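You operate a simulated robot arm through the tools that you are given. There is no shell and no other tool. Be economical: measure what you need, move in short steps, check, and stop when the job is done.

You are at the controls of a simulated robot arm. One attempt, no reset.

JOB
Seat the flange and stack the bearing, the red ring and the number puck on its boss.
Fine: raise the purple lever first; the flange goes in the grey seat.
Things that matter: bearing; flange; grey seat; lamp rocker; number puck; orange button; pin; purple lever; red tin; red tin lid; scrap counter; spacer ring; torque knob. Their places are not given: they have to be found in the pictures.

The check looks at the end state, three seconds after you hand in, the way a careful person would. Anything else that was tipped, shoved, dropped, spilled or broken makes it a failure.

ROBOT AND FRAMES
A 7-joint arm with a two-finger parallel gripper, fixed in place. Base frame: the origin is at the foot of the arm, x ahead of it, y to its left, z up; the work surface is at about z = 86. Units: cm, degrees, N and s.
With the tool pointing down near the work surface it reaches from about 30 to 70 cm from the base axis. Its first joint turns from -66.0 to 66.0 degrees. Payload 1.57 kg.
Tool frame: the origin (TCP) lies between the finger pads and is the grasp point; the fingertips stand 3 cm ahead of it; z points along the fingers, y is the line along which they close. The gripper opens to 11 cm. The fingers are 2.4 cm wide and 1.2 cm thick; the gripper's body (4.8 by 11.2 cm) begins 7.8 cm behind the TCP.
Orientation is told as [roll, pitch, yaw] about the base's x, y, z axes, in that order, counted from this pose: with the fingers straight down and closing along the base's y, the tool's x points along the base's -x, its y along +y and its z along -z.

CONTROLS
- The arm moves only by the tool servo_tool. Its argument "deltas" is a list of rows, each an object of numbers (a shift or turn left out is 0, a gripper value left out holds the last): "x", "y", "z": the shift along the tool's x, y, z in m; "rx", "ry", "rz": the turn, a rotation vector about the tool's x, y, z in degrees; "jaw": the gripper command, from -1 (shut) to 1 (fully open), values between in proportion. In form: [{"x": .., "y": .., "z": .., "rx": .., "ry": .., "rz": .., "jaw": ..}, ...]. A call has 1 to 8 rows; each row shifts and turns the commanded pose from where the row before left it, along the tool's axes as they then stand. A row lasts 0.2 s, in which the tool goes at most 5 cm and 8.6 degrees; a call with a longer step from one row to the next is refused whole, and so is a gripper value outside its range. Where a pose cannot be reached the arm comes as near as it can. A force on the tool above 70 N (or 10 N above the force at the start of the call, whichever is more), or a blocked arm, ends the call early, and 0.2 s more pass. Each finger travels about 10.8 cm/s and halts on what it meets, pressing with about 35 N; the grip force reading is that of the motor and also rises with nothing between the fingers. The clock runs only during rows and for 0.2 s after the last one: add rows that do not move to give the fingers time. It gives the time, the measured TCP pose, the force on the tool (base axes), the opening and the grip force at its end, in the units of the frame above (readings bear some noise), with the torque about the TCP (base axes, N m) and any sound that the robot's microphone picked up.
- Cameras (640 x 400 px; columns grow to the right, rows downward): "scene" is fixed at [17.75, -40.12, 141.25]; the picture's right is [0.67, -0.74, 0.00], its down [-0.36, -0.33, -0.87] and it looks along [0.65, 0.58, -0.49] (base axes); focal length 292 px, centre (320, 200). "wrist" rides on the gripper at [7, 1.6, -14.1] in the tool frame; the picture's right is [-0.23, 0.97, 0.00], its down [-0.86, -0.20, -0.48] and it looks along [-0.47, -0.11, 0.88] (tool axes); focal length 222 px, centre (320, 200).
- grab_frame(camera): a new picture of that camera. It takes no simulated time.
- measure_at(camera, pixels): for up to 12 pixels [column, row] of the newest picture of that camera ("zoom" is the newest enlarged one), the place [x, y, z] in the base frame of the surface seen there, good to about 0.3 cm. It takes no simulated time.
- inspect(camera, box): a new picture of the part [left, top, right, bottom] of that camera's present view, enlarged. It takes no simulated time.
- sign_off(): hands the job in; it is judged then, once.

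Keep the steps short. Do not move on a guess: measure, check each grasp and each placing, and mend mistakes. In all there are 80 turns and 46 pictures (those below and enlarged ones count). Leave the gripper open and the arm clear of the work at the hand-in unless told otherwise, and finish with a single line.

The tools are called after "Request:" as name(argument=value, ...) on one line, values as JSON. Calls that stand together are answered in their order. servo_tool: Moves the arm, as the interface text tells. Its arguments: {"type":"object","properties":{"deltas":{"type":"array"}},"required":["deltas"]} The other tools are called the same way: grab_frame (camera) takes a picture; measure_at (camera, pixels) gives the place of the surface under pixels of a picture; inspect (camera, box) takes an enlarged picture of a part of a camera's view; sign_off () hands the job in.

At the start:

```text
time: 0.0
tool_pos: [45.99, -1.26, 125.35]
ee_rot: [0.0, -0.1, 0.1]
force: [-0.3, 0.0, 0.5]
ft_torque: [0.01, 0.0, -0.01]
opening: 10.99
grip_force: 0.1
```

scene: 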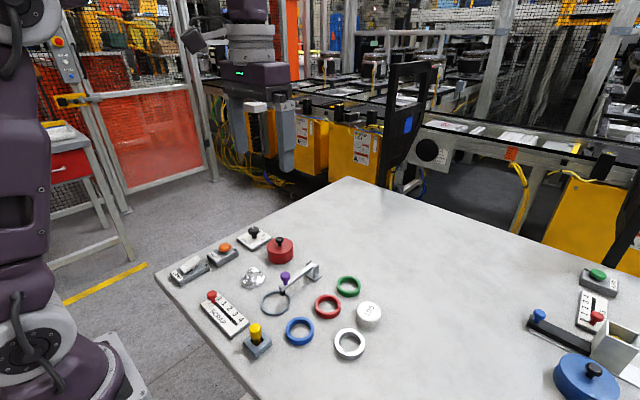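
wrist: 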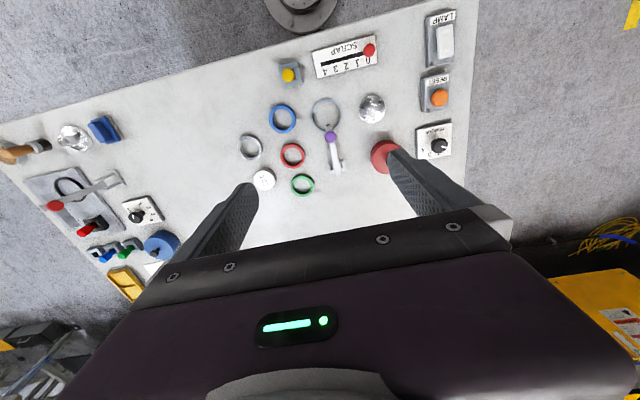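

I see the rings, puck, lever and a silver object near scene (253,277). I'll enlarge both views to identify the parts.

Request:
inspect(camera="scene", box=[160, 215, 400, 365])

Request:
inspect(camera="wrist", box=[220, 0, 476, 200])

Request:
inspect(camera="wrist", box=[0, 100, 220, 310])

```text
2.67 times, centred on (280, 290) of scene
```

zoom: 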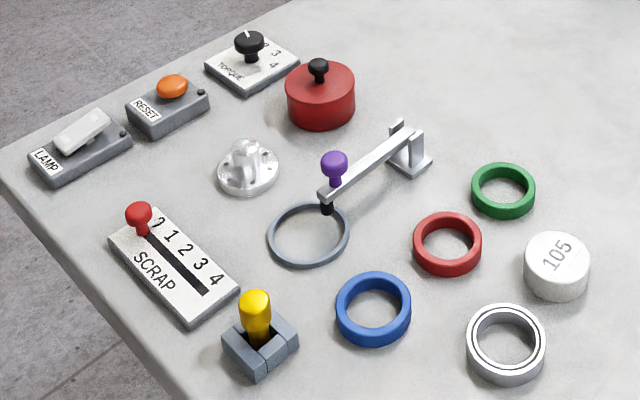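

```text
2.00 times, centred on (348, 100) of wrist
```

zoom: 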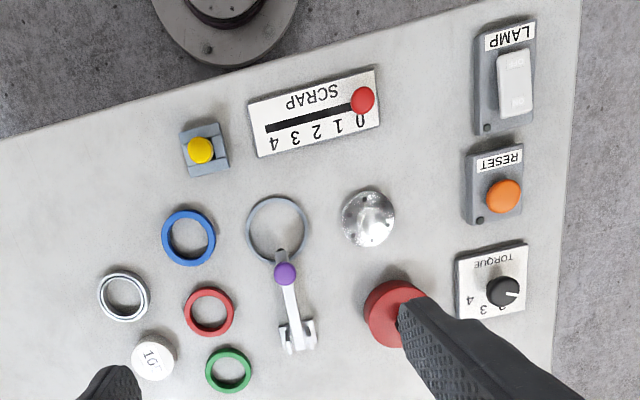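

```text
1.90 times, centred on (110, 205) of wrist
```

zoom: 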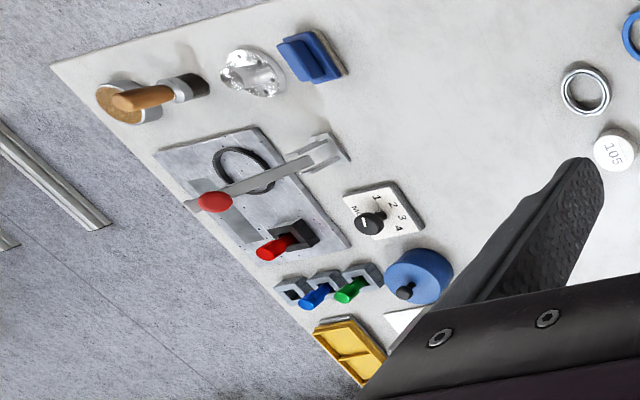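

Two silver flange-like parts exist: one by the purple lever, one far away. I'll measure the near area in a new scene zoom.

Request:
inspect(camera="scene", box=[230, 230, 390, 330])

Request:
grab_frame(camera="wrist")

```text
4.00 times, centred on (310, 280) of scene
```

zoom: 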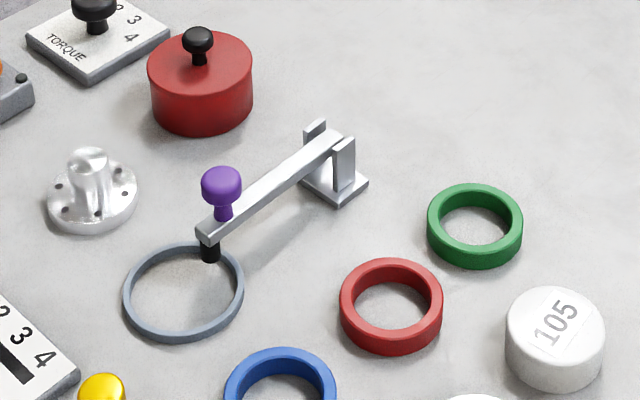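

```text
39 pictures are left
```

wrist: 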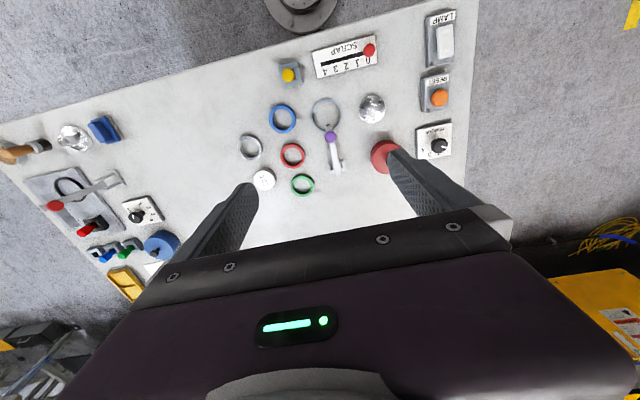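

Flange at zoom (90,195), seat ring centre about (183,293), lever knob (222,187), pivot (330,150). Measuring these.

Request:
measure_at(camera="zoom", pixels=[[88, 155], [55, 205], [95, 226], [130, 185], [183, 293], [126, 300], [240, 290], [200, 250], [165, 335], [222, 175], [210, 235], [325, 140]])

Request:
measure_at(camera="wrist", pixels=[[330, 135], [336, 168], [292, 144], [293, 155], [250, 136], [250, 147], [264, 180], [326, 101], [326, 127], [314, 115], [339, 115], [372, 107]])

```text
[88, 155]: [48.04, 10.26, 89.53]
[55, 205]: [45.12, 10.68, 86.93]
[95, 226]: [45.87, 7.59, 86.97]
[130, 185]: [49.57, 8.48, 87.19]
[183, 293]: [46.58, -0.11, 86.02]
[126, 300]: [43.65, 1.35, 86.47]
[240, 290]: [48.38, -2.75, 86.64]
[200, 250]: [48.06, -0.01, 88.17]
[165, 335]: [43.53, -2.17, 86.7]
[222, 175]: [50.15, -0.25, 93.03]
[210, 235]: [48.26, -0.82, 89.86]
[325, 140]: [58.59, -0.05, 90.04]
```

```text
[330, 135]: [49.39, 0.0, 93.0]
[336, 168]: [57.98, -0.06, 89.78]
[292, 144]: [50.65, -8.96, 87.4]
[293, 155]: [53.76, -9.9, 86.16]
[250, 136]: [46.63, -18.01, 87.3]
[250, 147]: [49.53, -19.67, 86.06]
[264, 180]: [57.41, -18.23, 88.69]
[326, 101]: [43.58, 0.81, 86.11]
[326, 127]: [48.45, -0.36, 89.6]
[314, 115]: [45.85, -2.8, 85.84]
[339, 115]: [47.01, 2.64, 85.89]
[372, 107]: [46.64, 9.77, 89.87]
```

The lever's knob is at about (49.8, -0.1, 92.5) and its pivot at about (58.5, 0, 89.7). I'll go down above the knob with the jaw narrowed and look more closely.

Request:
servo_tool(deltas=[{"x": -0.019, "y": 0.006, "z": 0.04, "jaw": -0.3}, {"x": -0.019, "y": 0.006, "z": 0.045}, {"z": 0.045}, {"z": 0.045}, {"z": 0.025}, {}])

Request:
grab_frame(camera="wrist")

Request:
inspect(camera="scene", box=[230, 200, 390, 300])

```text
time: 1.4
tool_pos: [49.67, -0.09, 105.13]
ee_rot: [0.0, 0.0, 0.0]
force: [0.1, 0.6, -0.4]
ft_torque: [-0.01, 0.01, -0.02]
opening: 3.85
grip_force: 0.0
```

```text
38 pictures are left
```

wrist: 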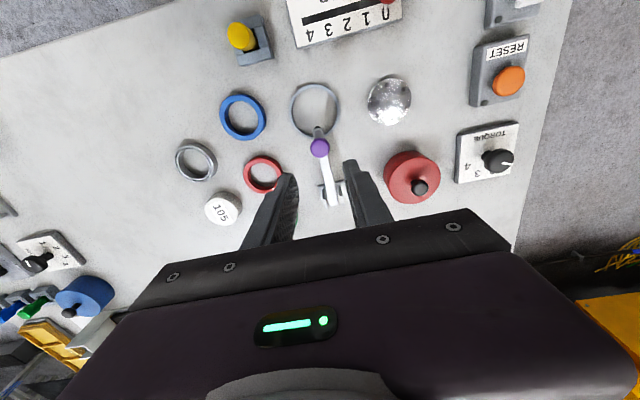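

```text
4.00 times, centred on (310, 250) of scene
```

zoom: 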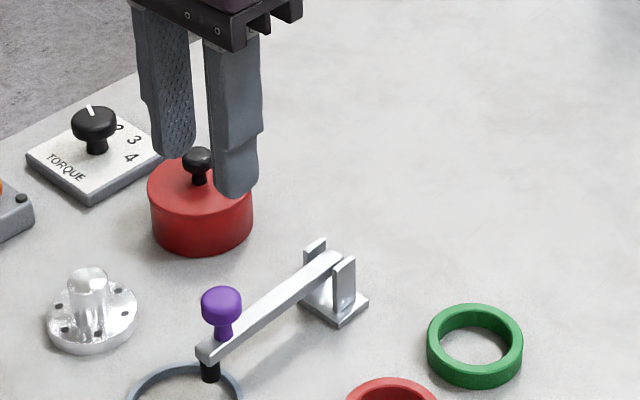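

Now measuring the knob (319,148), lever end, flange, seat edges and the rings from this nearer picture.

Request:
measure_at(camera="wrist", pixels=[[319, 144], [319, 152], [332, 195], [316, 85], [291, 108], [338, 108], [388, 78], [388, 123], [367, 101], [410, 101], [384, 96], [330, 170]])

Request:
measure_at(camera="wrist", pixels=[[178, 158], [213, 158], [196, 143], [193, 178], [197, 161], [262, 158], [246, 176], [279, 176], [261, 191], [208, 210], [239, 207], [222, 196]])

```text
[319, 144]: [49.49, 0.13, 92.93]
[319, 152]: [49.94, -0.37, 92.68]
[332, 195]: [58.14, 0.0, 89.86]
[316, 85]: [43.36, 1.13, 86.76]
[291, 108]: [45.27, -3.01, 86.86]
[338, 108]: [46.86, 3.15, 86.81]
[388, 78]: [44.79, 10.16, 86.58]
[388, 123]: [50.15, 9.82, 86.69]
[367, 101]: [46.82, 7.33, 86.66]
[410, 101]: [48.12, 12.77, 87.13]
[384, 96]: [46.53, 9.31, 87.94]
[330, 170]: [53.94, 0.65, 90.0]
```

```text
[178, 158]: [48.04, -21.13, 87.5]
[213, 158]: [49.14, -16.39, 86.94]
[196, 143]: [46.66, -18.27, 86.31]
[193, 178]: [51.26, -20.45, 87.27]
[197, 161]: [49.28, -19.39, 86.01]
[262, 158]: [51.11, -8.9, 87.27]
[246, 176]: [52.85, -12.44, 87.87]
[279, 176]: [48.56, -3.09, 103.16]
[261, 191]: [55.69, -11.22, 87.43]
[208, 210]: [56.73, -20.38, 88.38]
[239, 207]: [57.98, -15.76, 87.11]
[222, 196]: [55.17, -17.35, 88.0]
```

Knob centre is about (49.8, -0.1, 92.3). Lowering around it so the fingertips stop at about z = 90.5, then closing.

Request:
servo_tool(deltas=[{"z": 0.045}, {"z": 0.04}, {"z": 0.03}, {}, {"jaw": -1}, {}, {}])

Request:
inspect(camera="scene", box=[230, 200, 390, 300])

```text
time: 3.0
tool_pos: [49.75, 0.08, 93.65]
ee_rot: [0.0, 0.0, 0.0]
force: [3.0, -2.8, -7.3]
ft_torque: [-0.08, 0.44, 0.0]
opening: 2.33
grip_force: 36.0
```

```text
4.00 times, centred on (310, 250) of scene
```

zoom: 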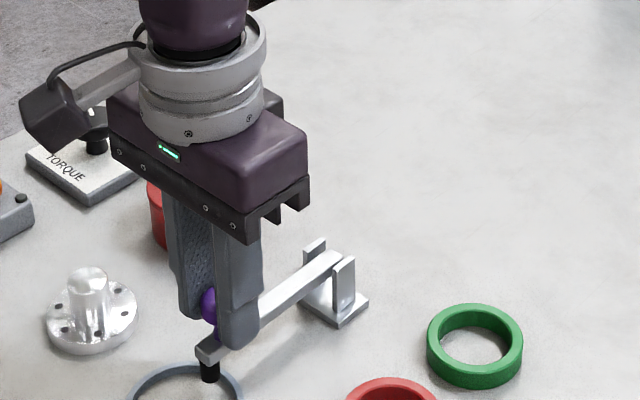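

The knob is held (opening 2.33). I'll start raising it along the arc about the pivot, first 30 degrees in small rows.

Request:
servo_tool(deltas=[{"x": -0.0048, "z": -0.0109}, {"x": -0.0057, "z": -0.0104}, {"x": -0.0072, "z": -0.0094}, {"x": -0.0084, "z": -0.0086}, {}])

Request:
inspect(camera="scene", box=[230, 180, 390, 280])

```text
time: 4.2
tool_pos: [52.28, 0.03, 97.69]
ee_rot: [0.1, 0.0, 0.0]
force: [-16.0, 18.5, 1.9]
ft_torque: [0.44, 1.22, -0.02]
opening: 2.36
grip_force: 35.6
```

```text
4.00 times, centred on (310, 230) of scene
```

zoom: 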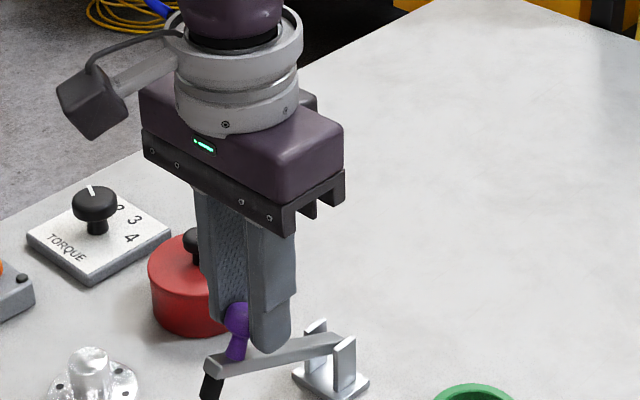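

The lever follows at about 30 degrees. Continuing the arc to about 60.

Request:
servo_tool(deltas=[{"x": -0.0085, "z": -0.0075}, {"x": -0.0105, "z": -0.0062}, {"x": -0.011, "z": -0.0045}, {"x": -0.0115, "z": -0.0033}, {}])

Request:
inspect(camera="scene", box=[230, 180, 390, 280])

```text
time: 5.4
tool_pos: [56.61, 0.06, 99.84]
ee_rot: [0.2, -0.1, 0.0]
force: [-4.1, 26.7, 1.2]
ft_torque: [0.45, 0.4, -0.23]
opening: 2.08
grip_force: 34.0
```

```text
4.00 times, centred on (310, 230) of scene
```

zoom: 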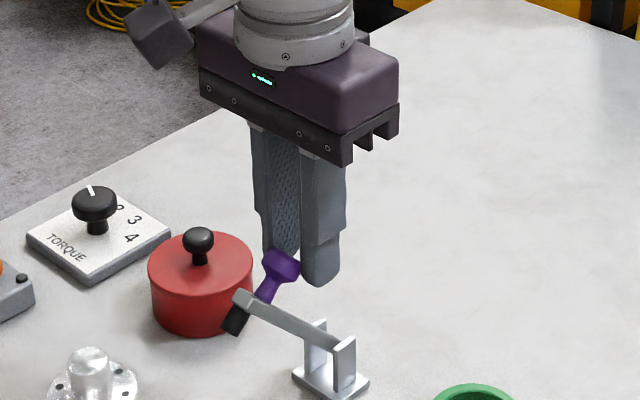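

About 60 degrees now, and the knob is nearer the fingertips. I'll continue, shifting slightly to +y to relieve the side force and dropping a little to keep the grip.

Request:
servo_tool(deltas=[{"x": -0.011, "z": 0.001, "y": 0.001}, {"x": -0.012, "z": 0.001}, {"x": -0.012, "z": 0.0025}, {"x": -0.012, "z": 0.003}, {}])

Request:
inspect(camera="scene", box=[230, 180, 390, 280])

```text
time: 6.6
tool_pos: [61.23, -0.09, 99.14]
ee_rot: [0.1, 0.0, 0.0]
force: [-0.2, 0.2, -0.5]
ft_torque: [-0.02, 0.0, -0.02]
opening: 0.0
grip_force: 21.1
```

```text
4.00 times, centred on (310, 230) of scene
```

zoom: 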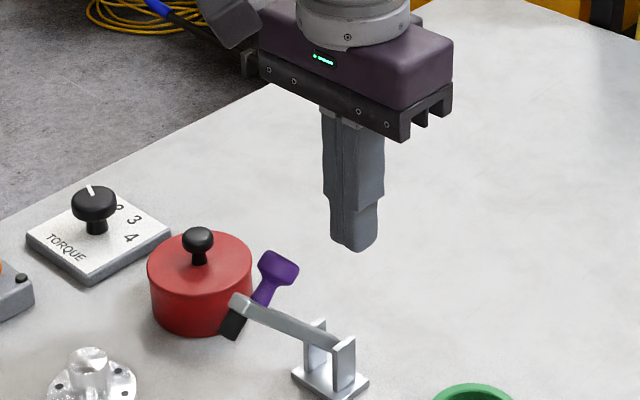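

The knob slipped out, and the lever stays up at perhaps 60 degrees. I'll measure its angle.

Request:
measure_at(camera="zoom", pixels=[[240, 302], [325, 340], [283, 268], [262, 295], [233, 325], [345, 343], [240, 310]])

```text
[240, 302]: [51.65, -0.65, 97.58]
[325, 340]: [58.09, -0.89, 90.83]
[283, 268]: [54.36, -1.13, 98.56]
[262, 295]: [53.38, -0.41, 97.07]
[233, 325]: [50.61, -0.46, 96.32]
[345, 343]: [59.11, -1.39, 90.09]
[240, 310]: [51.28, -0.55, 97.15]
```

The lever stands at about 49 degrees and holds. I'll go over it with closed fingers to the seat side, come down, and push it further up.

Request:
servo_tool(deltas=[{"z": -0.045}, {"z": -0.035}, {"x": 0.049}, {"x": 0.049}, {"x": 0.049}, {"x": 0.01, "z": 0.04}, {"z": 0.045}, {}])

Request:
servo_tool(deltas=[{"z": 0.015}, {"x": -0.02}, {"x": -0.02}, {"x": -0.015}, {"x": -0.015}, {"x": -0.015}, {}])

Request:
inspect(camera="scene", box=[230, 180, 390, 280])

```text
time: 8.4
tool_pos: [45.48, 0.2, 98.64]
ee_rot: [0.0, 0.0, 0.1]
force: [-1.3, 0.3, 0.6]
ft_torque: [-0.02, -0.01, -0.02]
opening: 0.0
grip_force: 21.2
```

```text
time: 9.6
tool_pos: [50.78, -0.11, 97.4]
ee_rot: [0.1, 1.6, 0.0]
force: [-23.5, 2.1, 29.6]
ft_torque: [-0.04, -0.52, 0.03]
opening: 0.0
grip_force: 21.6
stopped in row 5: the force on the tool passed its limit at 94 N (the readings are from after the stop); the commanded pose is now the measured one
```

```text
4.00 times, centred on (310, 230) of scene
```

zoom: 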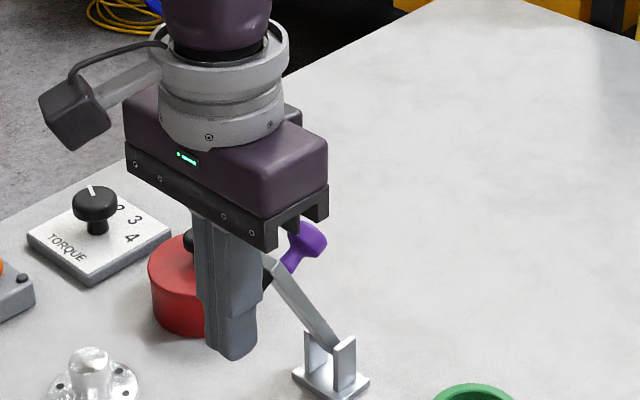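

It rose some and then the force rose quickly, so it may be at a stop. Backing off a little and measuring the angle.

Request:
servo_tool(deltas=[{"x": 0.03}, {}, {}])

Request:
inspect(camera="scene", box=[230, 180, 390, 280])

```text
time: 10.4
tool_pos: [48.15, 0.15, 97.45]
ee_rot: [0.0, 1.5, -0.1]
force: [0.2, -0.4, -0.3]
ft_torque: [0.0, 0.02, -0.01]
opening: 0.0
grip_force: 21.4
```

```text
4.00 times, centred on (310, 230) of scene
```

zoom: 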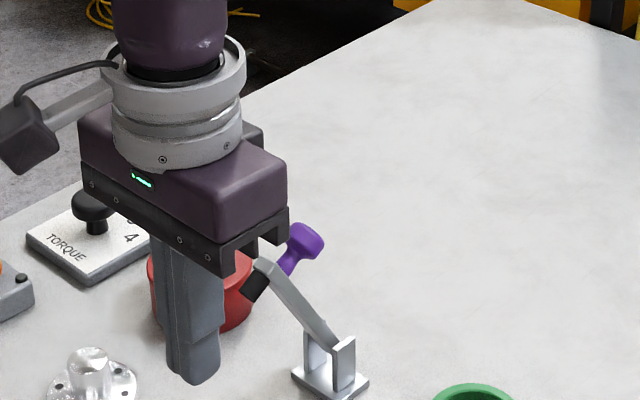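

Request:
measure_at(camera="zoom", pixels=[[263, 268], [318, 325], [310, 240], [260, 283], [300, 303], [248, 290], [280, 280]])

```text
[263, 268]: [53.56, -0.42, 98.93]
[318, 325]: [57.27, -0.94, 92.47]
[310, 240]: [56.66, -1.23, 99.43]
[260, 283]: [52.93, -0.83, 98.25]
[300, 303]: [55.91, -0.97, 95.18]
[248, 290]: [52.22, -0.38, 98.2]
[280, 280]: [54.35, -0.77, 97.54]
```

The lever is now at about 62 degrees. I'll push again slowly in 5 mm rows to see whether it's at a stop.

Request:
servo_tool(deltas=[{"x": -0.018}, {"x": -0.004}, {"x": -0.004}, {"x": -0.004}, {"x": -0.004}, {"x": -0.004}, {"x": -0.004}, {}])

Request:
inspect(camera="scene", box=[230, 180, 390, 280])

```text
time: 11.6
tool_pos: [50.97, 0.06, 97.32]
ee_rot: [-0.1, 2.4, -0.1]
force: [-21.0, 0.8, 25.1]
ft_torque: [-0.02, -0.49, 0.04]
opening: 0.0
grip_force: 21.3
stopped in row 6: the force on the tool passed its limit at 77 N (the readings are from after the stop); the commanded pose is now the measured one
```

```text
4.00 times, centred on (310, 230) of scene
```

zoom: 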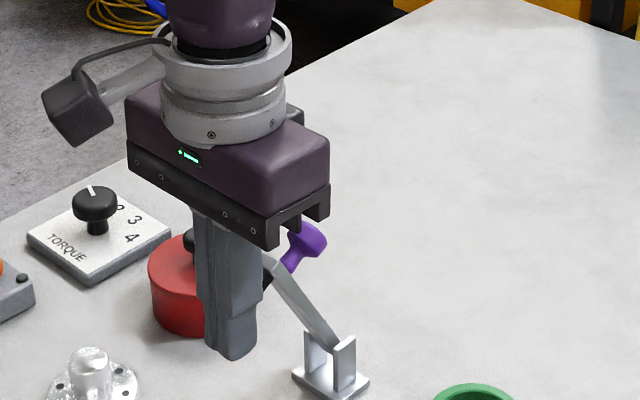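

It's at its stop at about 62 degrees and holds. Backing away, levelling the tool, rising, and looking straight at seat and flange.

Request:
servo_tool(deltas=[{"x": 0.025}, {"ry": -2.4, "x": 0.02}, {"z": -0.04, "x": 0.02}, {"z": -0.04, "y": 0.03, "jaw": -0.3}, {"z": -0.02, "x": 0.02, "y": 0.02}, {}])

Request:
grab_frame(camera="wrist")

Request:
inspect(camera="scene", box=[230, 230, 390, 330])

```text
time: 13.0
tool_pos: [42.59, 5.19, 107.47]
ee_rot: [-0.1, -0.1, 0.0]
force: [0.0, 0.0, -0.1]
ft_torque: [-0.04, 0.02, -0.02]
opening: 3.84
grip_force: 0.0
```

```text
29 pictures are left
```

wrist: 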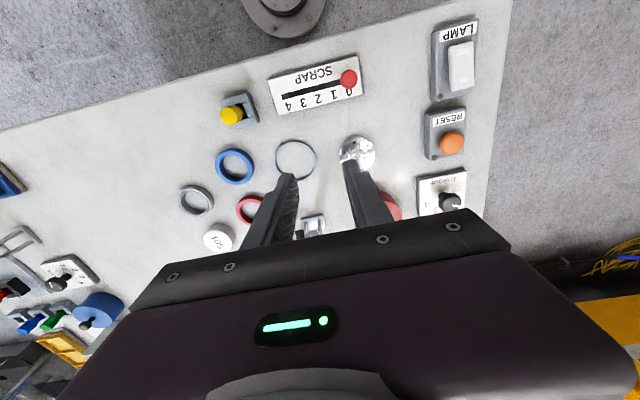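

```text
4.00 times, centred on (310, 280) of scene
```

zoom: 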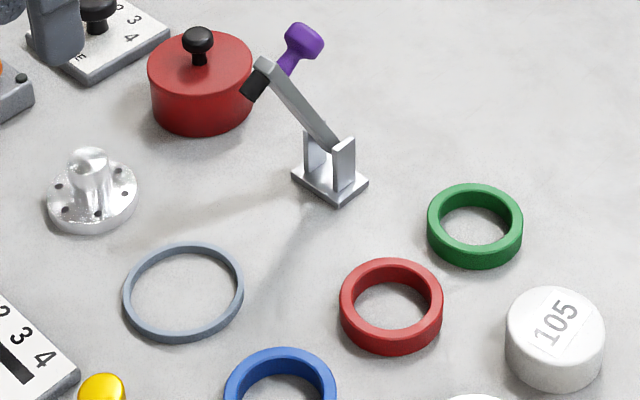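

The lever is up and the seat is clear. I'll measure points around the seat rim and the flange to get their centres.

Request:
measure_at(camera="zoom", pixels=[[125, 292], [241, 290], [183, 244], [183, 335], [142, 258], [225, 257], [225, 323], [140, 324]])

Request:
measure_at(camera="zoom", pixels=[[50, 195], [135, 187], [60, 218], [120, 213], [90, 224], [62, 171], [122, 165], [88, 150], [80, 152], [96, 152], [88, 157], [92, 190]])

Request:
measure_at(camera="wrist", pixels=[[277, 160], [315, 160], [296, 141], [296, 178], [282, 147], [309, 147], [283, 172], [311, 171], [340, 152], [374, 152], [357, 136], [355, 147]])

```text
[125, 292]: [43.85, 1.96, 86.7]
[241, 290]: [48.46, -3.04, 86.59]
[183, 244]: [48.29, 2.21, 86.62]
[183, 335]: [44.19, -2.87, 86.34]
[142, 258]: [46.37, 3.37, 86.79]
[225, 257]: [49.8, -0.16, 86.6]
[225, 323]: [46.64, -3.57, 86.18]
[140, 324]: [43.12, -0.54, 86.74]
```

```text
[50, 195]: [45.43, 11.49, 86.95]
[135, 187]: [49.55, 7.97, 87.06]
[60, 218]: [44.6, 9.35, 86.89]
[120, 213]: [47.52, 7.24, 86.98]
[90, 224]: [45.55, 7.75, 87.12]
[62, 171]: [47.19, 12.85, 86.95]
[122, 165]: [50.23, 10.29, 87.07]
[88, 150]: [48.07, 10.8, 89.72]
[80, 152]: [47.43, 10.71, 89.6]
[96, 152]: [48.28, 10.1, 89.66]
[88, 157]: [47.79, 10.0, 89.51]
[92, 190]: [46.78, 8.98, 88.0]
```

```text
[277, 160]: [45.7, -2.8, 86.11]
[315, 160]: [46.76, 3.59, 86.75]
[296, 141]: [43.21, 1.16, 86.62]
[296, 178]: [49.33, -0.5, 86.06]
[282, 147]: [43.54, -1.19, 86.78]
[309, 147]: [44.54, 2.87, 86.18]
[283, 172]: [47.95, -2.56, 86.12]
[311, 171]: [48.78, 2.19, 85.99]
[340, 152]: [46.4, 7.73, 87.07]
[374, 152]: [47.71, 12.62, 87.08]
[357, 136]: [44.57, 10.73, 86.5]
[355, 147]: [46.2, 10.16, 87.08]
```

Seat centre is about (46.3, 0.0). The flange is about (47.35, 10.0), with its boss top at z 89.7 and disk top at z 87. Moving above the flange to check alignment before grasping the boss.

Request:
servo_tool(deltas=[{"x": -0.024, "y": 0.024, "z": 0.03, "jaw": -0.1}, {"x": -0.0236, "y": 0.0241, "z": 0.04}, {"z": 0.045}, {}, {}])

Request:
grab_frame(camera="wrist")

```text
refused: row 2 steps farther than a row can; nothing moved
```

```text
27 pictures are left
```

wrist: 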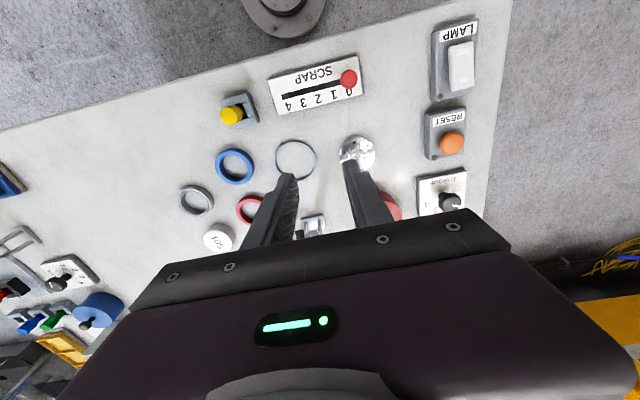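

That row was too long, so I'll split it.

Request:
servo_tool(deltas=[{"x": -0.016, "y": 0.016, "z": 0.02, "jaw": -0.1}, {"x": -0.016, "y": 0.016, "z": 0.03}, {"x": -0.0156, "y": 0.0161, "z": 0.03}, {"z": 0.035}, {}])

Request:
grab_frame(camera="wrist")

```text
time: 14.2
tool_pos: [47.45, 9.81, 95.68]
ee_rot: [0.0, -0.2, -0.1]
force: [-0.7, 0.0, 0.3]
ft_torque: [-0.03, 0.0, -0.03]
opening: 4.95
grip_force: 0.0
```

```text
26 pictures are left
```

wrist: 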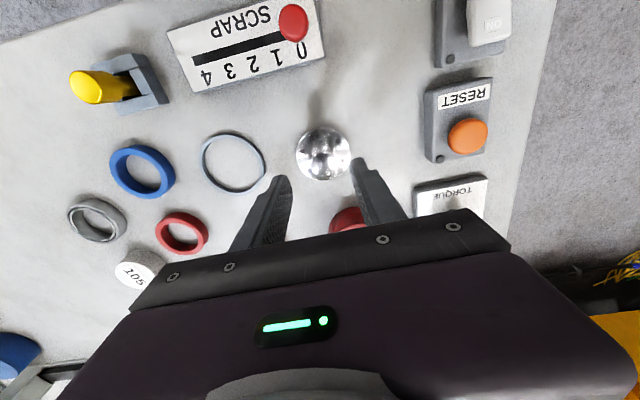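

The flange is at (323,154), which matches my projection. Descending around the boss and closing.

Request:
servo_tool(deltas=[{"z": 0.03}, {"z": 0.022}, {}, {"jaw": -1}, {}, {}])

Request:
inspect(camera="wrist", box=[220, 100, 420, 225])

```text
time: 15.6
tool_pos: [47.42, 9.78, 90.62]
ee_rot: [-0.2, -0.1, -0.2]
force: [0.1, -0.4, -1.0]
ft_torque: [0.04, -0.03, 0.01]
opening: 2.49
grip_force: 35.1
```

```text
3.20 times, centred on (320, 162) of wrist
```

zoom: 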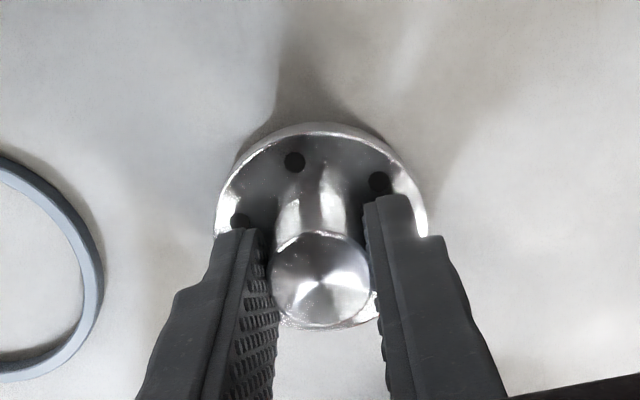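

The boss is held (opening 2.49), and its centre lies about 0.1 cm toward -x of the TCP. Lifting and carrying it to above the seat.

Request:
servo_tool(deltas=[{"z": -0.03}, {"z": -0.01, "y": -0.03}, {"y": -0.045, "x": 0.01}, {"y": -0.023}, {}, {}])

Request:
inspect(camera="wrist", box=[220, 80, 420, 205])

Request:
inspect(camera="scene", box=[220, 240, 348, 320])

```text
time: 17.0
tool_pos: [46.45, 0.24, 94.93]
ee_rot: [-0.1, -0.2, -0.2]
force: [0.1, -0.9, -3.4]
ft_torque: [-0.01, 0.01, 0.03]
opening: 2.48
grip_force: 34.8
```

```text
3.20 times, centred on (320, 142) of wrist
```

zoom: 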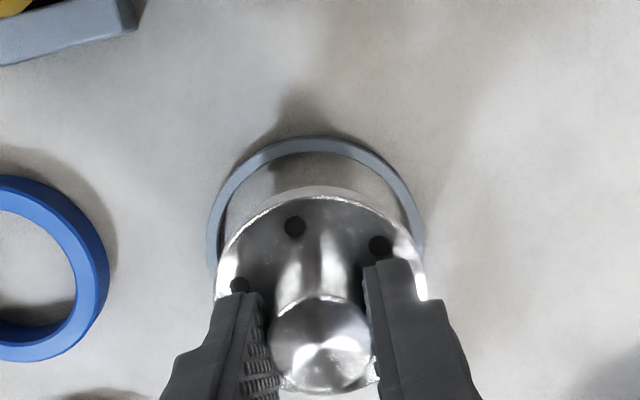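

```text
5.00 times, centred on (284, 280) of scene
```

zoom: 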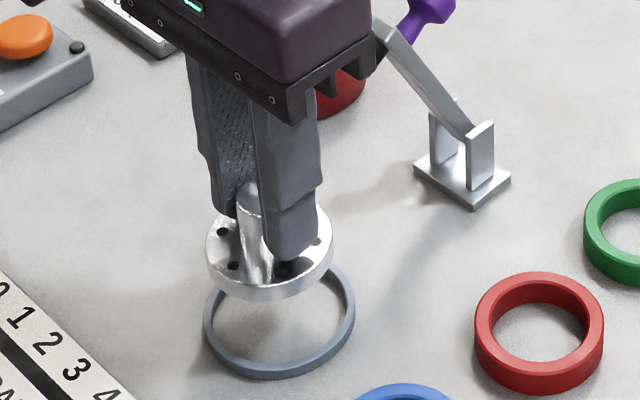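

The ring centre works out at about (46.3, 0.1) from this view, with roughly 0.2 cm of clearance. Correcting by 1 mm in y and lowering slowly.

Request:
servo_tool(deltas=[{"y": -0.0014, "x": 0.0005}, {"z": 0.02}, {"z": 0.012}, {"z": 0.005}, {"z": 0.004}, {}])

Request:
inspect(camera="scene", box=[220, 240, 348, 320])

```text
time: 18.4
tool_pos: [46.4, -0.11, 90.69]
ee_rot: [-0.1, -0.2, 0.0]
force: [0.0, -0.2, -2.8]
ft_torque: [0.0, -0.05, 0.01]
opening: 2.49
grip_force: 35.2
```

```text
5.00 times, centred on (284, 280) of scene
```

zoom: 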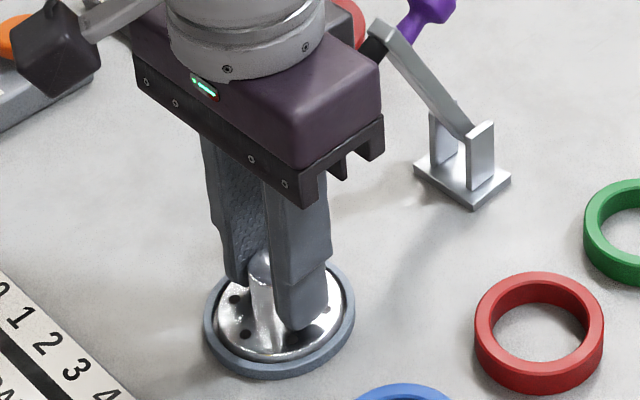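

The flange sits down inside the ring. Releasing, rising and going to above the bearing.

Request:
servo_tool(deltas=[{"jaw": -0.1}, {}, {"z": -0.04}, {"z": -0.045}, {"z": -0.03, "y": -0.03}, {"y": -0.048}, {"y": -0.048}, {"y": -0.03, "jaw": 0.45}])

Request:
servo_tool(deltas=[{"y": -0.028, "x": -0.02}, {}])

Request:
grab_frame(camera="wrist")

Request:
inspect(camera="scene", box=[240, 260, 400, 360])

```text
time: 20.2
tool_pos: [46.3, -15.6, 102.04]
ee_rot: [-0.2, -0.1, 0.0]
force: [-0.4, 0.0, 0.5]
ft_torque: [-0.02, 0.02, 0.03]
opening: 8.01
grip_force: 0.1
```

```text
time: 20.8
tool_pos: [48.36, -18.51, 102.27]
ee_rot: [-0.2, -0.2, -0.1]
force: [0.3, -0.3, 0.1]
ft_torque: [-0.01, 0.02, -0.01]
opening: 8.01
grip_force: 0.1
```

```text
21 pictures are left
```

wrist: 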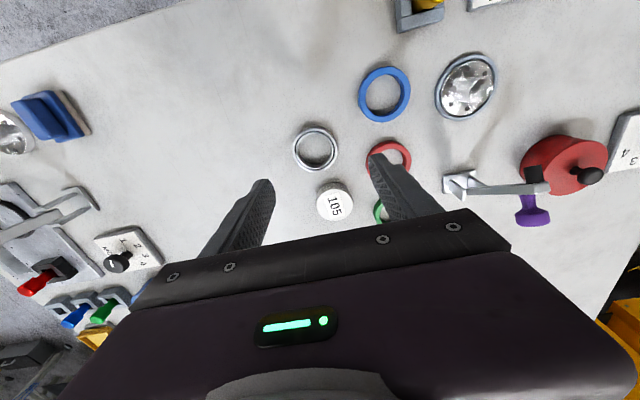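

```text
4.00 times, centred on (320, 310) of scene
```

zoom: 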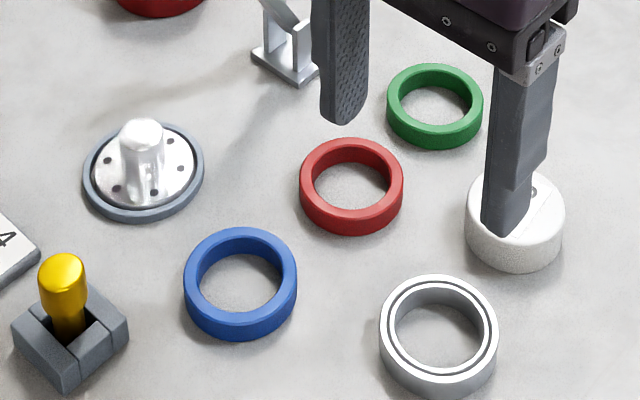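

Bearing is at wrist (315,148). I compute its centre at about (48.9, -19.3). Checking by measuring its rim, along with the red ring and puck.

Request:
measure_at(camera="zoom", pixels=[[384, 328], [494, 328], [438, 279], [438, 375], [303, 183], [399, 183], [351, 142], [351, 219], [515, 180], [560, 210], [470, 210]])

Request:
measure_at(camera="wrist", pixels=[[295, 148], [336, 148], [315, 128], [315, 169], [389, 145], [409, 158], [320, 202], [350, 202], [334, 186], [334, 215], [334, 202]])

```text
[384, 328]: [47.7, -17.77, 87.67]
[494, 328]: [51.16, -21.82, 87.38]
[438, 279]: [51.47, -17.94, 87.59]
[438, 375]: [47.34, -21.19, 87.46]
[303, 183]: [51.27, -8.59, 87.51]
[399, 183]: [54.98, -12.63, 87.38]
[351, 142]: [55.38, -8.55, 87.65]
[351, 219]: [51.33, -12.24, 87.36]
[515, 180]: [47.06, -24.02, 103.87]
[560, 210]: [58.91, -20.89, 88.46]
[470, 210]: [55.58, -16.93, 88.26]
```

```text
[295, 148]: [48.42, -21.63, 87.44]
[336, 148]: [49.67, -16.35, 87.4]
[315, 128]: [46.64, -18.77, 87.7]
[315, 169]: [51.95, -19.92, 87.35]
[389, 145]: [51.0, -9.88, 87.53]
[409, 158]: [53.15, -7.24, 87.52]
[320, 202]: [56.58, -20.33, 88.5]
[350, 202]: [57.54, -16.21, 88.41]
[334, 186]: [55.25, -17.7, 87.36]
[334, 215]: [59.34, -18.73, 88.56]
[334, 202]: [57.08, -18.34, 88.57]
```

Bearing centre is about (49.2, -19.4), outer diameter 5.7, top z 87.5. The red ring is at (53.2, -10.5) and the puck at (57.1, -18.4). Lowering over the bearing and closing.

Request:
servo_tool(deltas=[{"x": -0.0084, "y": -0.009, "z": 0.03}, {"z": 0.045}, {"z": 0.03}, {"z": 0.022}, {}, {"jaw": -1}, {}, {}])

Request:
inspect(camera="wrist", box=[220, 100, 420, 225])

```text
time: 22.6
tool_pos: [49.05, -19.43, 89.58]
ee_rot: [-0.1, -0.2, -0.1]
force: [0.5, -0.1, -0.6]
ft_torque: [-0.01, 0.02, 0.0]
opening: 5.91
grip_force: 35.2
```

```text
3.20 times, centred on (320, 162) of wrist
```

zoom: 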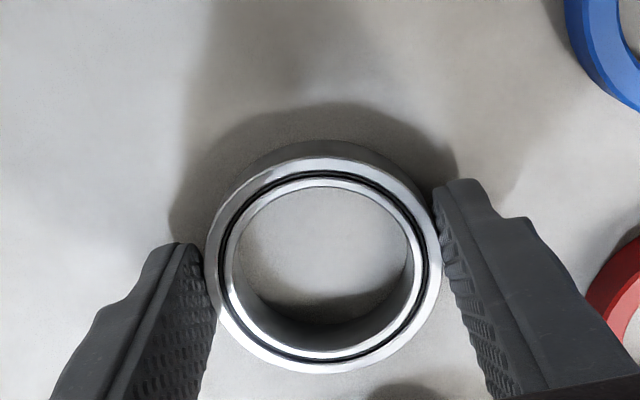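

The bearing is held (5.91). Its centre lies about 0.3 cm toward +x of the TCP. Lifting and carrying it to above the flange boss.

Request:
servo_tool(deltas=[{"z": -0.04}, {"z": -0.04}, {"y": 0.045, "z": -0.01}, {"y": 0.047, "x": 0.01}, {"y": 0.047, "x": 0.01}, {"y": 0.047, "x": 0.01}, {"y": 0.007}, {}])

Request:
grab_frame(camera="wrist")

```text
time: 24.4
tool_pos: [46.46, -0.08, 98.53]
ee_rot: [0.0, -0.2, -0.2]
force: [-0.8, 0.4, -1.2]
ft_torque: [0.04, 0.02, -0.01]
opening: 5.94
grip_force: 34.8
```

```text
18 pictures are left
```

wrist: 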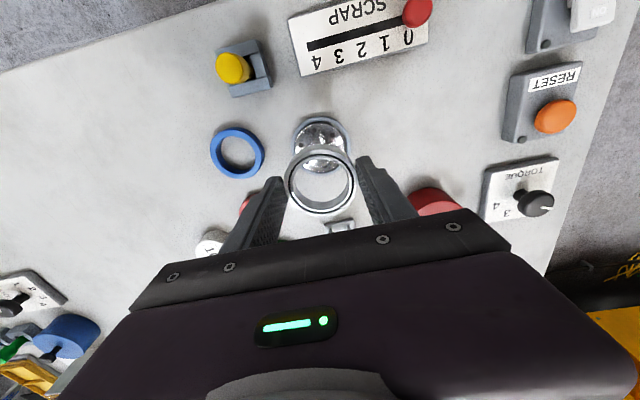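

Reading drifts a little, so I'll shift 0.3 cm toward -x to align the bearing centre with the boss. Then I'll lower halfway, with the bearing still above the boss top, and re-check.

Request:
servo_tool(deltas=[{"x": 0.003, "z": 0.02}, {"z": 0.016}, {}, {}])

Request:
inspect(camera="wrist", box=[220, 90, 420, 215])

Request:
inspect(camera="scene", box=[220, 240, 348, 320])

```text
time: 25.4
tool_pos: [46.0, -0.1, 94.93]
ee_rot: [-0.1, -0.2, -0.1]
force: [-0.1, 0.2, -1.9]
ft_torque: [0.01, 0.02, 0.02]
opening: 5.93
grip_force: 35.0
```

```text
3.20 times, centred on (320, 152) of wrist
```

zoom: 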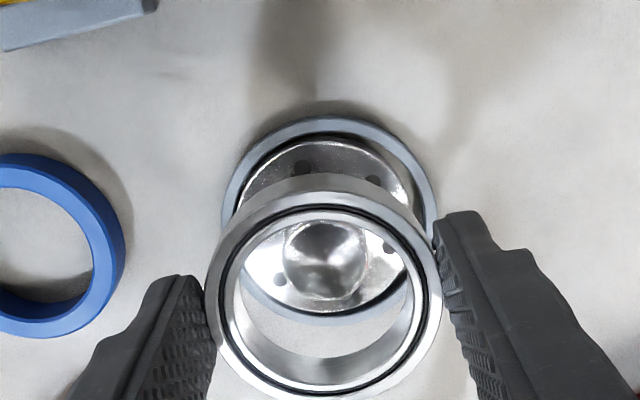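

```text
5.00 times, centred on (284, 280) of scene
```

zoom: 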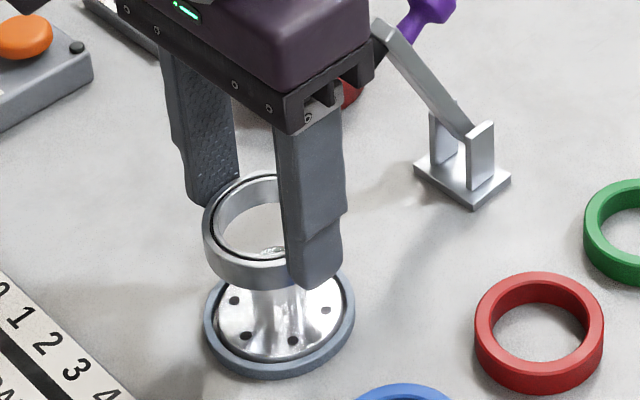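

The boss centre and bearing centre agree within about 1 mm. Lowering the bearing over the boss onto the flange.

Request:
servo_tool(deltas=[{"z": 0.02}, {"z": 0.014}, {"z": 0.004}, {"z": 0.003}, {}])

```text
time: 26.6
tool_pos: [45.85, -0.16, 90.77]
ee_rot: [-0.1, -0.1, 0.0]
force: [0.2, 0.6, -1.0]
ft_torque: [-0.02, -0.01, -0.02]
opening: 5.9
grip_force: 34.5
```

Force shows only light contact. I'll go 1 mm lower, check the force, then open and rise.

Request:
servo_tool(deltas=[{"z": 0.001}, {"z": 0.001}, {}])

Request:
inspect(camera="scene", box=[220, 240, 348, 320])

```text
time: 27.4
tool_pos: [45.79, -0.18, 90.42]
ee_rot: [-0.2, -0.1, -0.2]
force: [0.2, 0.2, -0.6]
ft_torque: [-0.01, 0.04, 0.02]
opening: 5.91
grip_force: 35.1
```

```text
5.00 times, centred on (284, 280) of scene
```

zoom: 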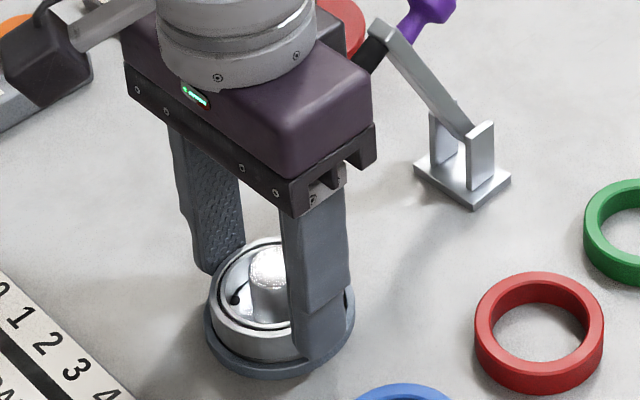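

The bearing rests around the boss on the flange. Opening, rising, then moving away in y first and on to above the red ring.

Request:
servo_tool(deltas=[{"jaw": 0.4}, {}, {"z": -0.04}, {"z": -0.04}, {"z": -0.02, "y": -0.04}, {"y": -0.048}, {"y": -0.015, "x": -0.04}, {"x": -0.032}])

Request:
servo_tool(deltas=[{}])

Request:
grab_frame(camera="wrist")

```text
time: 29.2
tool_pos: [52.93, -10.08, 100.64]
ee_rot: [-0.1, -0.3, 0.0]
force: [0.2, -0.9, -0.4]
ft_torque: [0.01, 0.03, 0.0]
opening: 7.66
grip_force: 0.0
```

```text
time: 29.6
tool_pos: [52.8, -10.21, 100.61]
ee_rot: [-0.1, -0.1, -0.1]
force: [0.1, 0.1, 0.3]
ft_torque: [-0.02, 0.02, -0.02]
opening: 7.68
grip_force: 0.1
```

```text
14 pictures are left
```

wrist: 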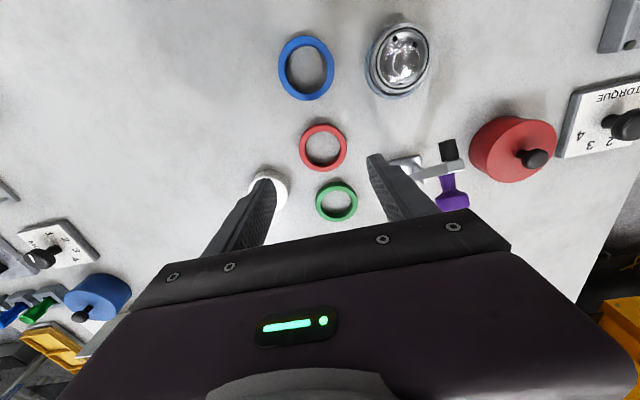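

Red ring is at wrist (323,147), about (53.2, -10.1). Lowering and closing on it.

Request:
servo_tool(deltas=[{"x": -0.004, "z": 0.035}, {"z": 0.04}, {"z": 0.025}, {"z": 0.011}, {}, {"jaw": -1}, {}, {}])

Request:
inspect(camera="wrist", box=[220, 100, 420, 225])

```text
time: 31.4
tool_pos: [53.45, -10.4, 89.34]
ee_rot: [-0.1, -0.1, -0.1]
force: [0.5, 0.3, -0.1]
ft_torque: [-0.03, 0.01, 0.01]
opening: 5.85
grip_force: 35.4
```

```text
3.20 times, centred on (320, 162) of wrist
```

zoom: 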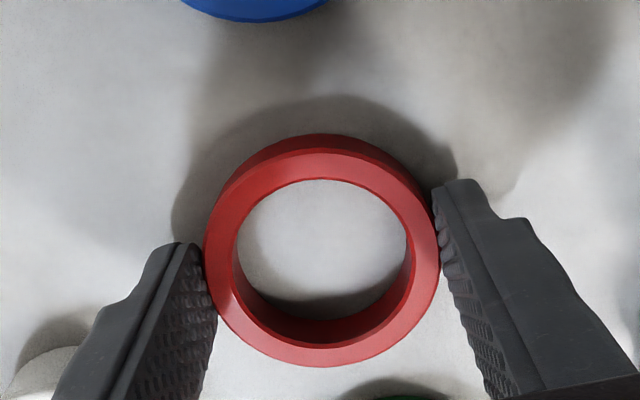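

The red ring is held (5.85), its centre about 0.1 cm toward +x of the TCP. Lifting, moving back in x, then in y to above the boss.

Request:
servo_tool(deltas=[{"z": -0.04}, {"z": -0.03, "x": 0.02}, {"x": 0.045}, {"y": 0.04, "x": 0.0087}, {"y": 0.043}, {"y": 0.02}, {}, {}])

Request:
inspect(camera="wrist", box=[220, 90, 420, 215])

```text
time: 33.2
tool_pos: [45.96, -0.02, 96.52]
ee_rot: [-0.1, -0.2, -0.1]
force: [-1.0, -0.5, -0.3]
ft_torque: [0.02, 0.03, -0.02]
opening: 5.85
grip_force: 34.9
```

```text
3.20 times, centred on (320, 152) of wrist
```

zoom: 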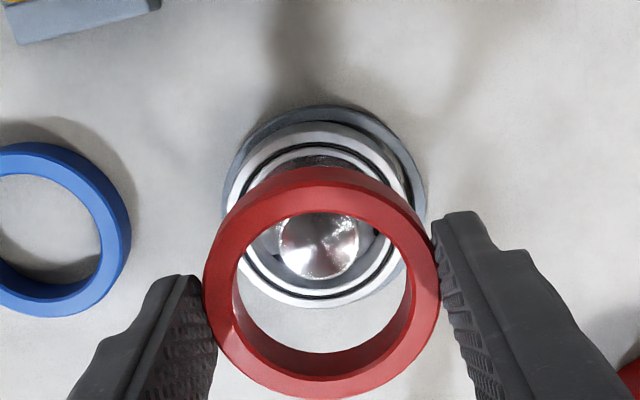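

The boss and bearing are about 0.15 cm further +x and 0.1 cm further -y than the red ring's centre. Correcting, lowering to just above the bearing, and checking from the side.

Request:
servo_tool(deltas=[{"x": -0.0018, "y": -0.001, "z": 0.02}, {"z": 0.018}, {"z": 0.005}, {"z": 0.003}, {}])

Request:
inspect(camera="scene", box=[220, 240, 348, 320])

```text
time: 34.4
tool_pos: [46.3, -0.17, 91.9]
ee_rot: [-0.1, -0.5, -0.1]
force: [-2.4, -1.1, 31.4]
ft_torque: [0.04, -0.05, -0.03]
opening: 5.83
grip_force: 35.4
```

```text
5.00 times, centred on (284, 280) of scene
```

zoom: 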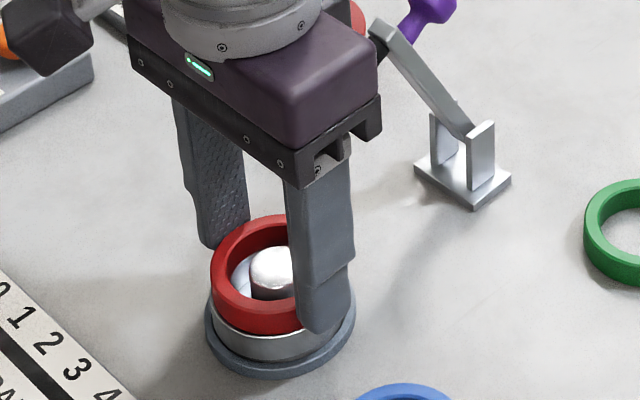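

The ring contacted the bearing (31 N). Easing up 1 mm, releasing, rising and moving to above the puck.

Request:
servo_tool(deltas=[{"z": -0.001, "jaw": 0.25}, {}, {"z": -0.04}, {"z": -0.045}, {"y": -0.045}, {"y": -0.045}, {"y": -0.045}, {"y": -0.045, "x": -0.01}])

Request:
servo_tool(deltas=[{"x": -0.045}, {"x": -0.045}, {"x": -0.005}, {}, {}])

Request:
grab_frame(camera="wrist")

Request:
inspect(camera="scene", box=[220, 240, 412, 360])

```text
time: 36.2
tool_pos: [47.36, -18.17, 100.55]
ee_rot: [-0.1, -0.2, -0.2]
force: [0.7, -1.1, -0.7]
ft_torque: [0.04, 0.03, 0.0]
opening: 6.87
grip_force: 0.0
```

```text
time: 37.4
tool_pos: [56.57, -18.19, 100.44]
ee_rot: [0.0, -0.1, -0.1]
force: [0.0, 0.3, -0.8]
ft_torque: [-0.04, -0.02, 0.02]
opening: 6.87
grip_force: 0.1
```

```text
10 pictures are left
```

wrist: 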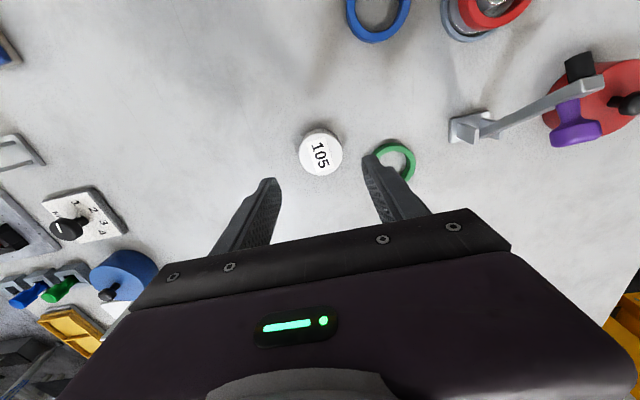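

```text
3.33 times, centred on (316, 300) of scene
```

zoom: 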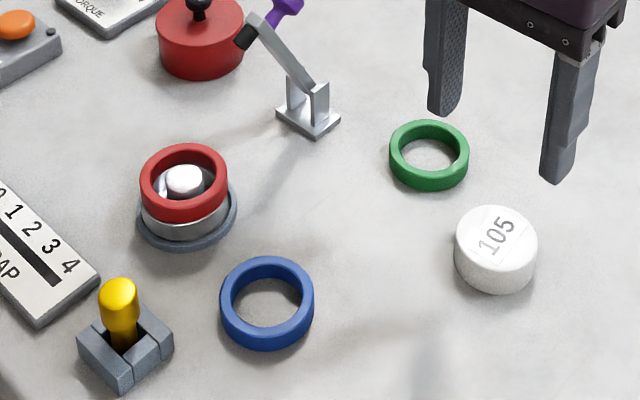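

The stack so far looks aligned. Measuring the puck (321,155) and green ring edge for clearance.

Request:
measure_at(camera="wrist", pixels=[[302, 155], [340, 155], [320, 136], [320, 172], [395, 147], [412, 165], [321, 155]])

Request:
measure_at(camera="zoom", pixels=[[457, 237], [535, 237], [496, 208], [496, 265], [393, 152], [466, 152], [429, 183], [184, 172], [184, 150], [184, 208], [143, 183], [225, 183]])

```text
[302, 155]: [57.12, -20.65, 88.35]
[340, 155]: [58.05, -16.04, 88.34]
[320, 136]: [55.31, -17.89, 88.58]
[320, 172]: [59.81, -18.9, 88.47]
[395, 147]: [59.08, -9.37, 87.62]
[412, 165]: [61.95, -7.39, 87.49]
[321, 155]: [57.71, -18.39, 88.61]
```

```text
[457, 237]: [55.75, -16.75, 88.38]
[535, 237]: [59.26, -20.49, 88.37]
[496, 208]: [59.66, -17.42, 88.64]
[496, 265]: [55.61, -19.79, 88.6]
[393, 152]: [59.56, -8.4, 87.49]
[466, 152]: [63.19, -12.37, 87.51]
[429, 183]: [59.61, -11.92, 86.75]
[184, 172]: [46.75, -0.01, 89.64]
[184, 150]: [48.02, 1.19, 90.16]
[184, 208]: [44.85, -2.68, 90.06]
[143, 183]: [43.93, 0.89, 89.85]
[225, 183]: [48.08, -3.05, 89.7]
```

Puck centre is about (57.55, -18.45), top z 88.5, and the green ring is clear of the fingers. Lowering and closing.

Request:
servo_tool(deltas=[{"x": -0.0095, "y": -0.002, "z": 0.03}, {"z": 0.04}, {"z": 0.025}, {"z": 0.011}, {}, {"jaw": -1}, {}, {}])

Request:
inspect(camera="wrist", box=[220, 100, 420, 225])

```text
time: 39.2
tool_pos: [57.62, -18.53, 89.87]
ee_rot: [-0.1, -0.2, 0.0]
force: [0.0, 0.6, -0.1]
ft_torque: [0.02, 0.0, 0.04]
opening: 5.21
grip_force: 35.4
```

```text
3.20 times, centred on (320, 162) of wrist
```

zoom: 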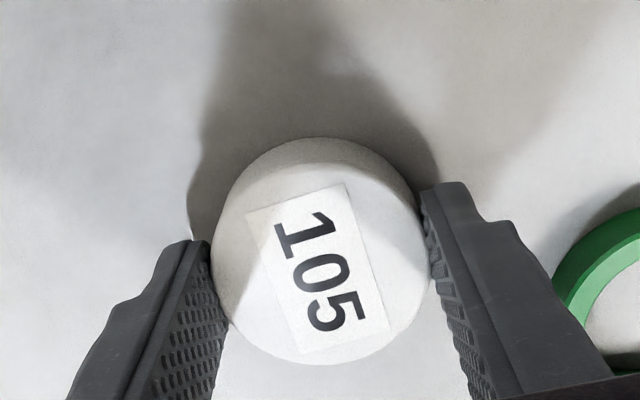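

The puck is held (5.21), well centred. Lifting and going back by x, then y.

Request:
servo_tool(deltas=[{"z": -0.045}, {"z": -0.04}, {"x": 0.045}, {"x": 0.045}, {"x": 0.023}, {}])

Request:
servo_tool(deltas=[{"y": 0.045}, {"y": 0.046}, {"y": 0.046}, {"y": 0.045}, {}, {}, {}])

Request:
inspect(camera="wrist", box=[220, 90, 420, 215])

Request:
inspect(camera="scene", box=[220, 230, 348, 310])

```text
time: 40.6
tool_pos: [46.22, -18.61, 98.58]
ee_rot: [0.0, -0.1, -0.1]
force: [-0.1, -0.4, -0.2]
ft_torque: [-0.01, -0.01, 0.02]
opening: 5.26
grip_force: 35.3
```

```text
time: 42.2
tool_pos: [46.56, -0.37, 98.4]
ee_rot: [-0.1, -0.2, -0.1]
force: [0.6, 0.1, 0.5]
ft_torque: [-0.03, 0.02, -0.02]
opening: 5.22
grip_force: 35.2
```

```text
3.20 times, centred on (320, 152) of wrist
```

zoom: 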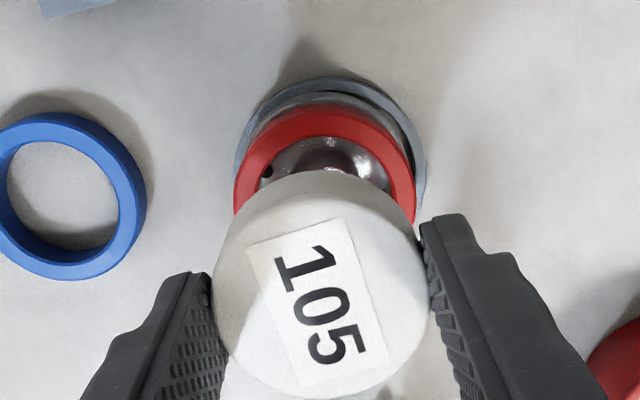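

```text
5.00 times, centred on (284, 270) of scene
```

zoom: 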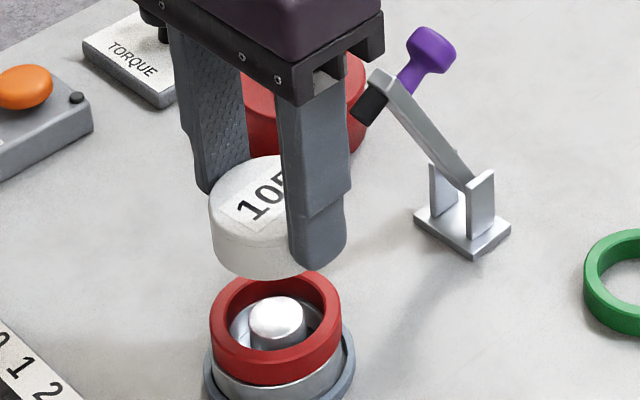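

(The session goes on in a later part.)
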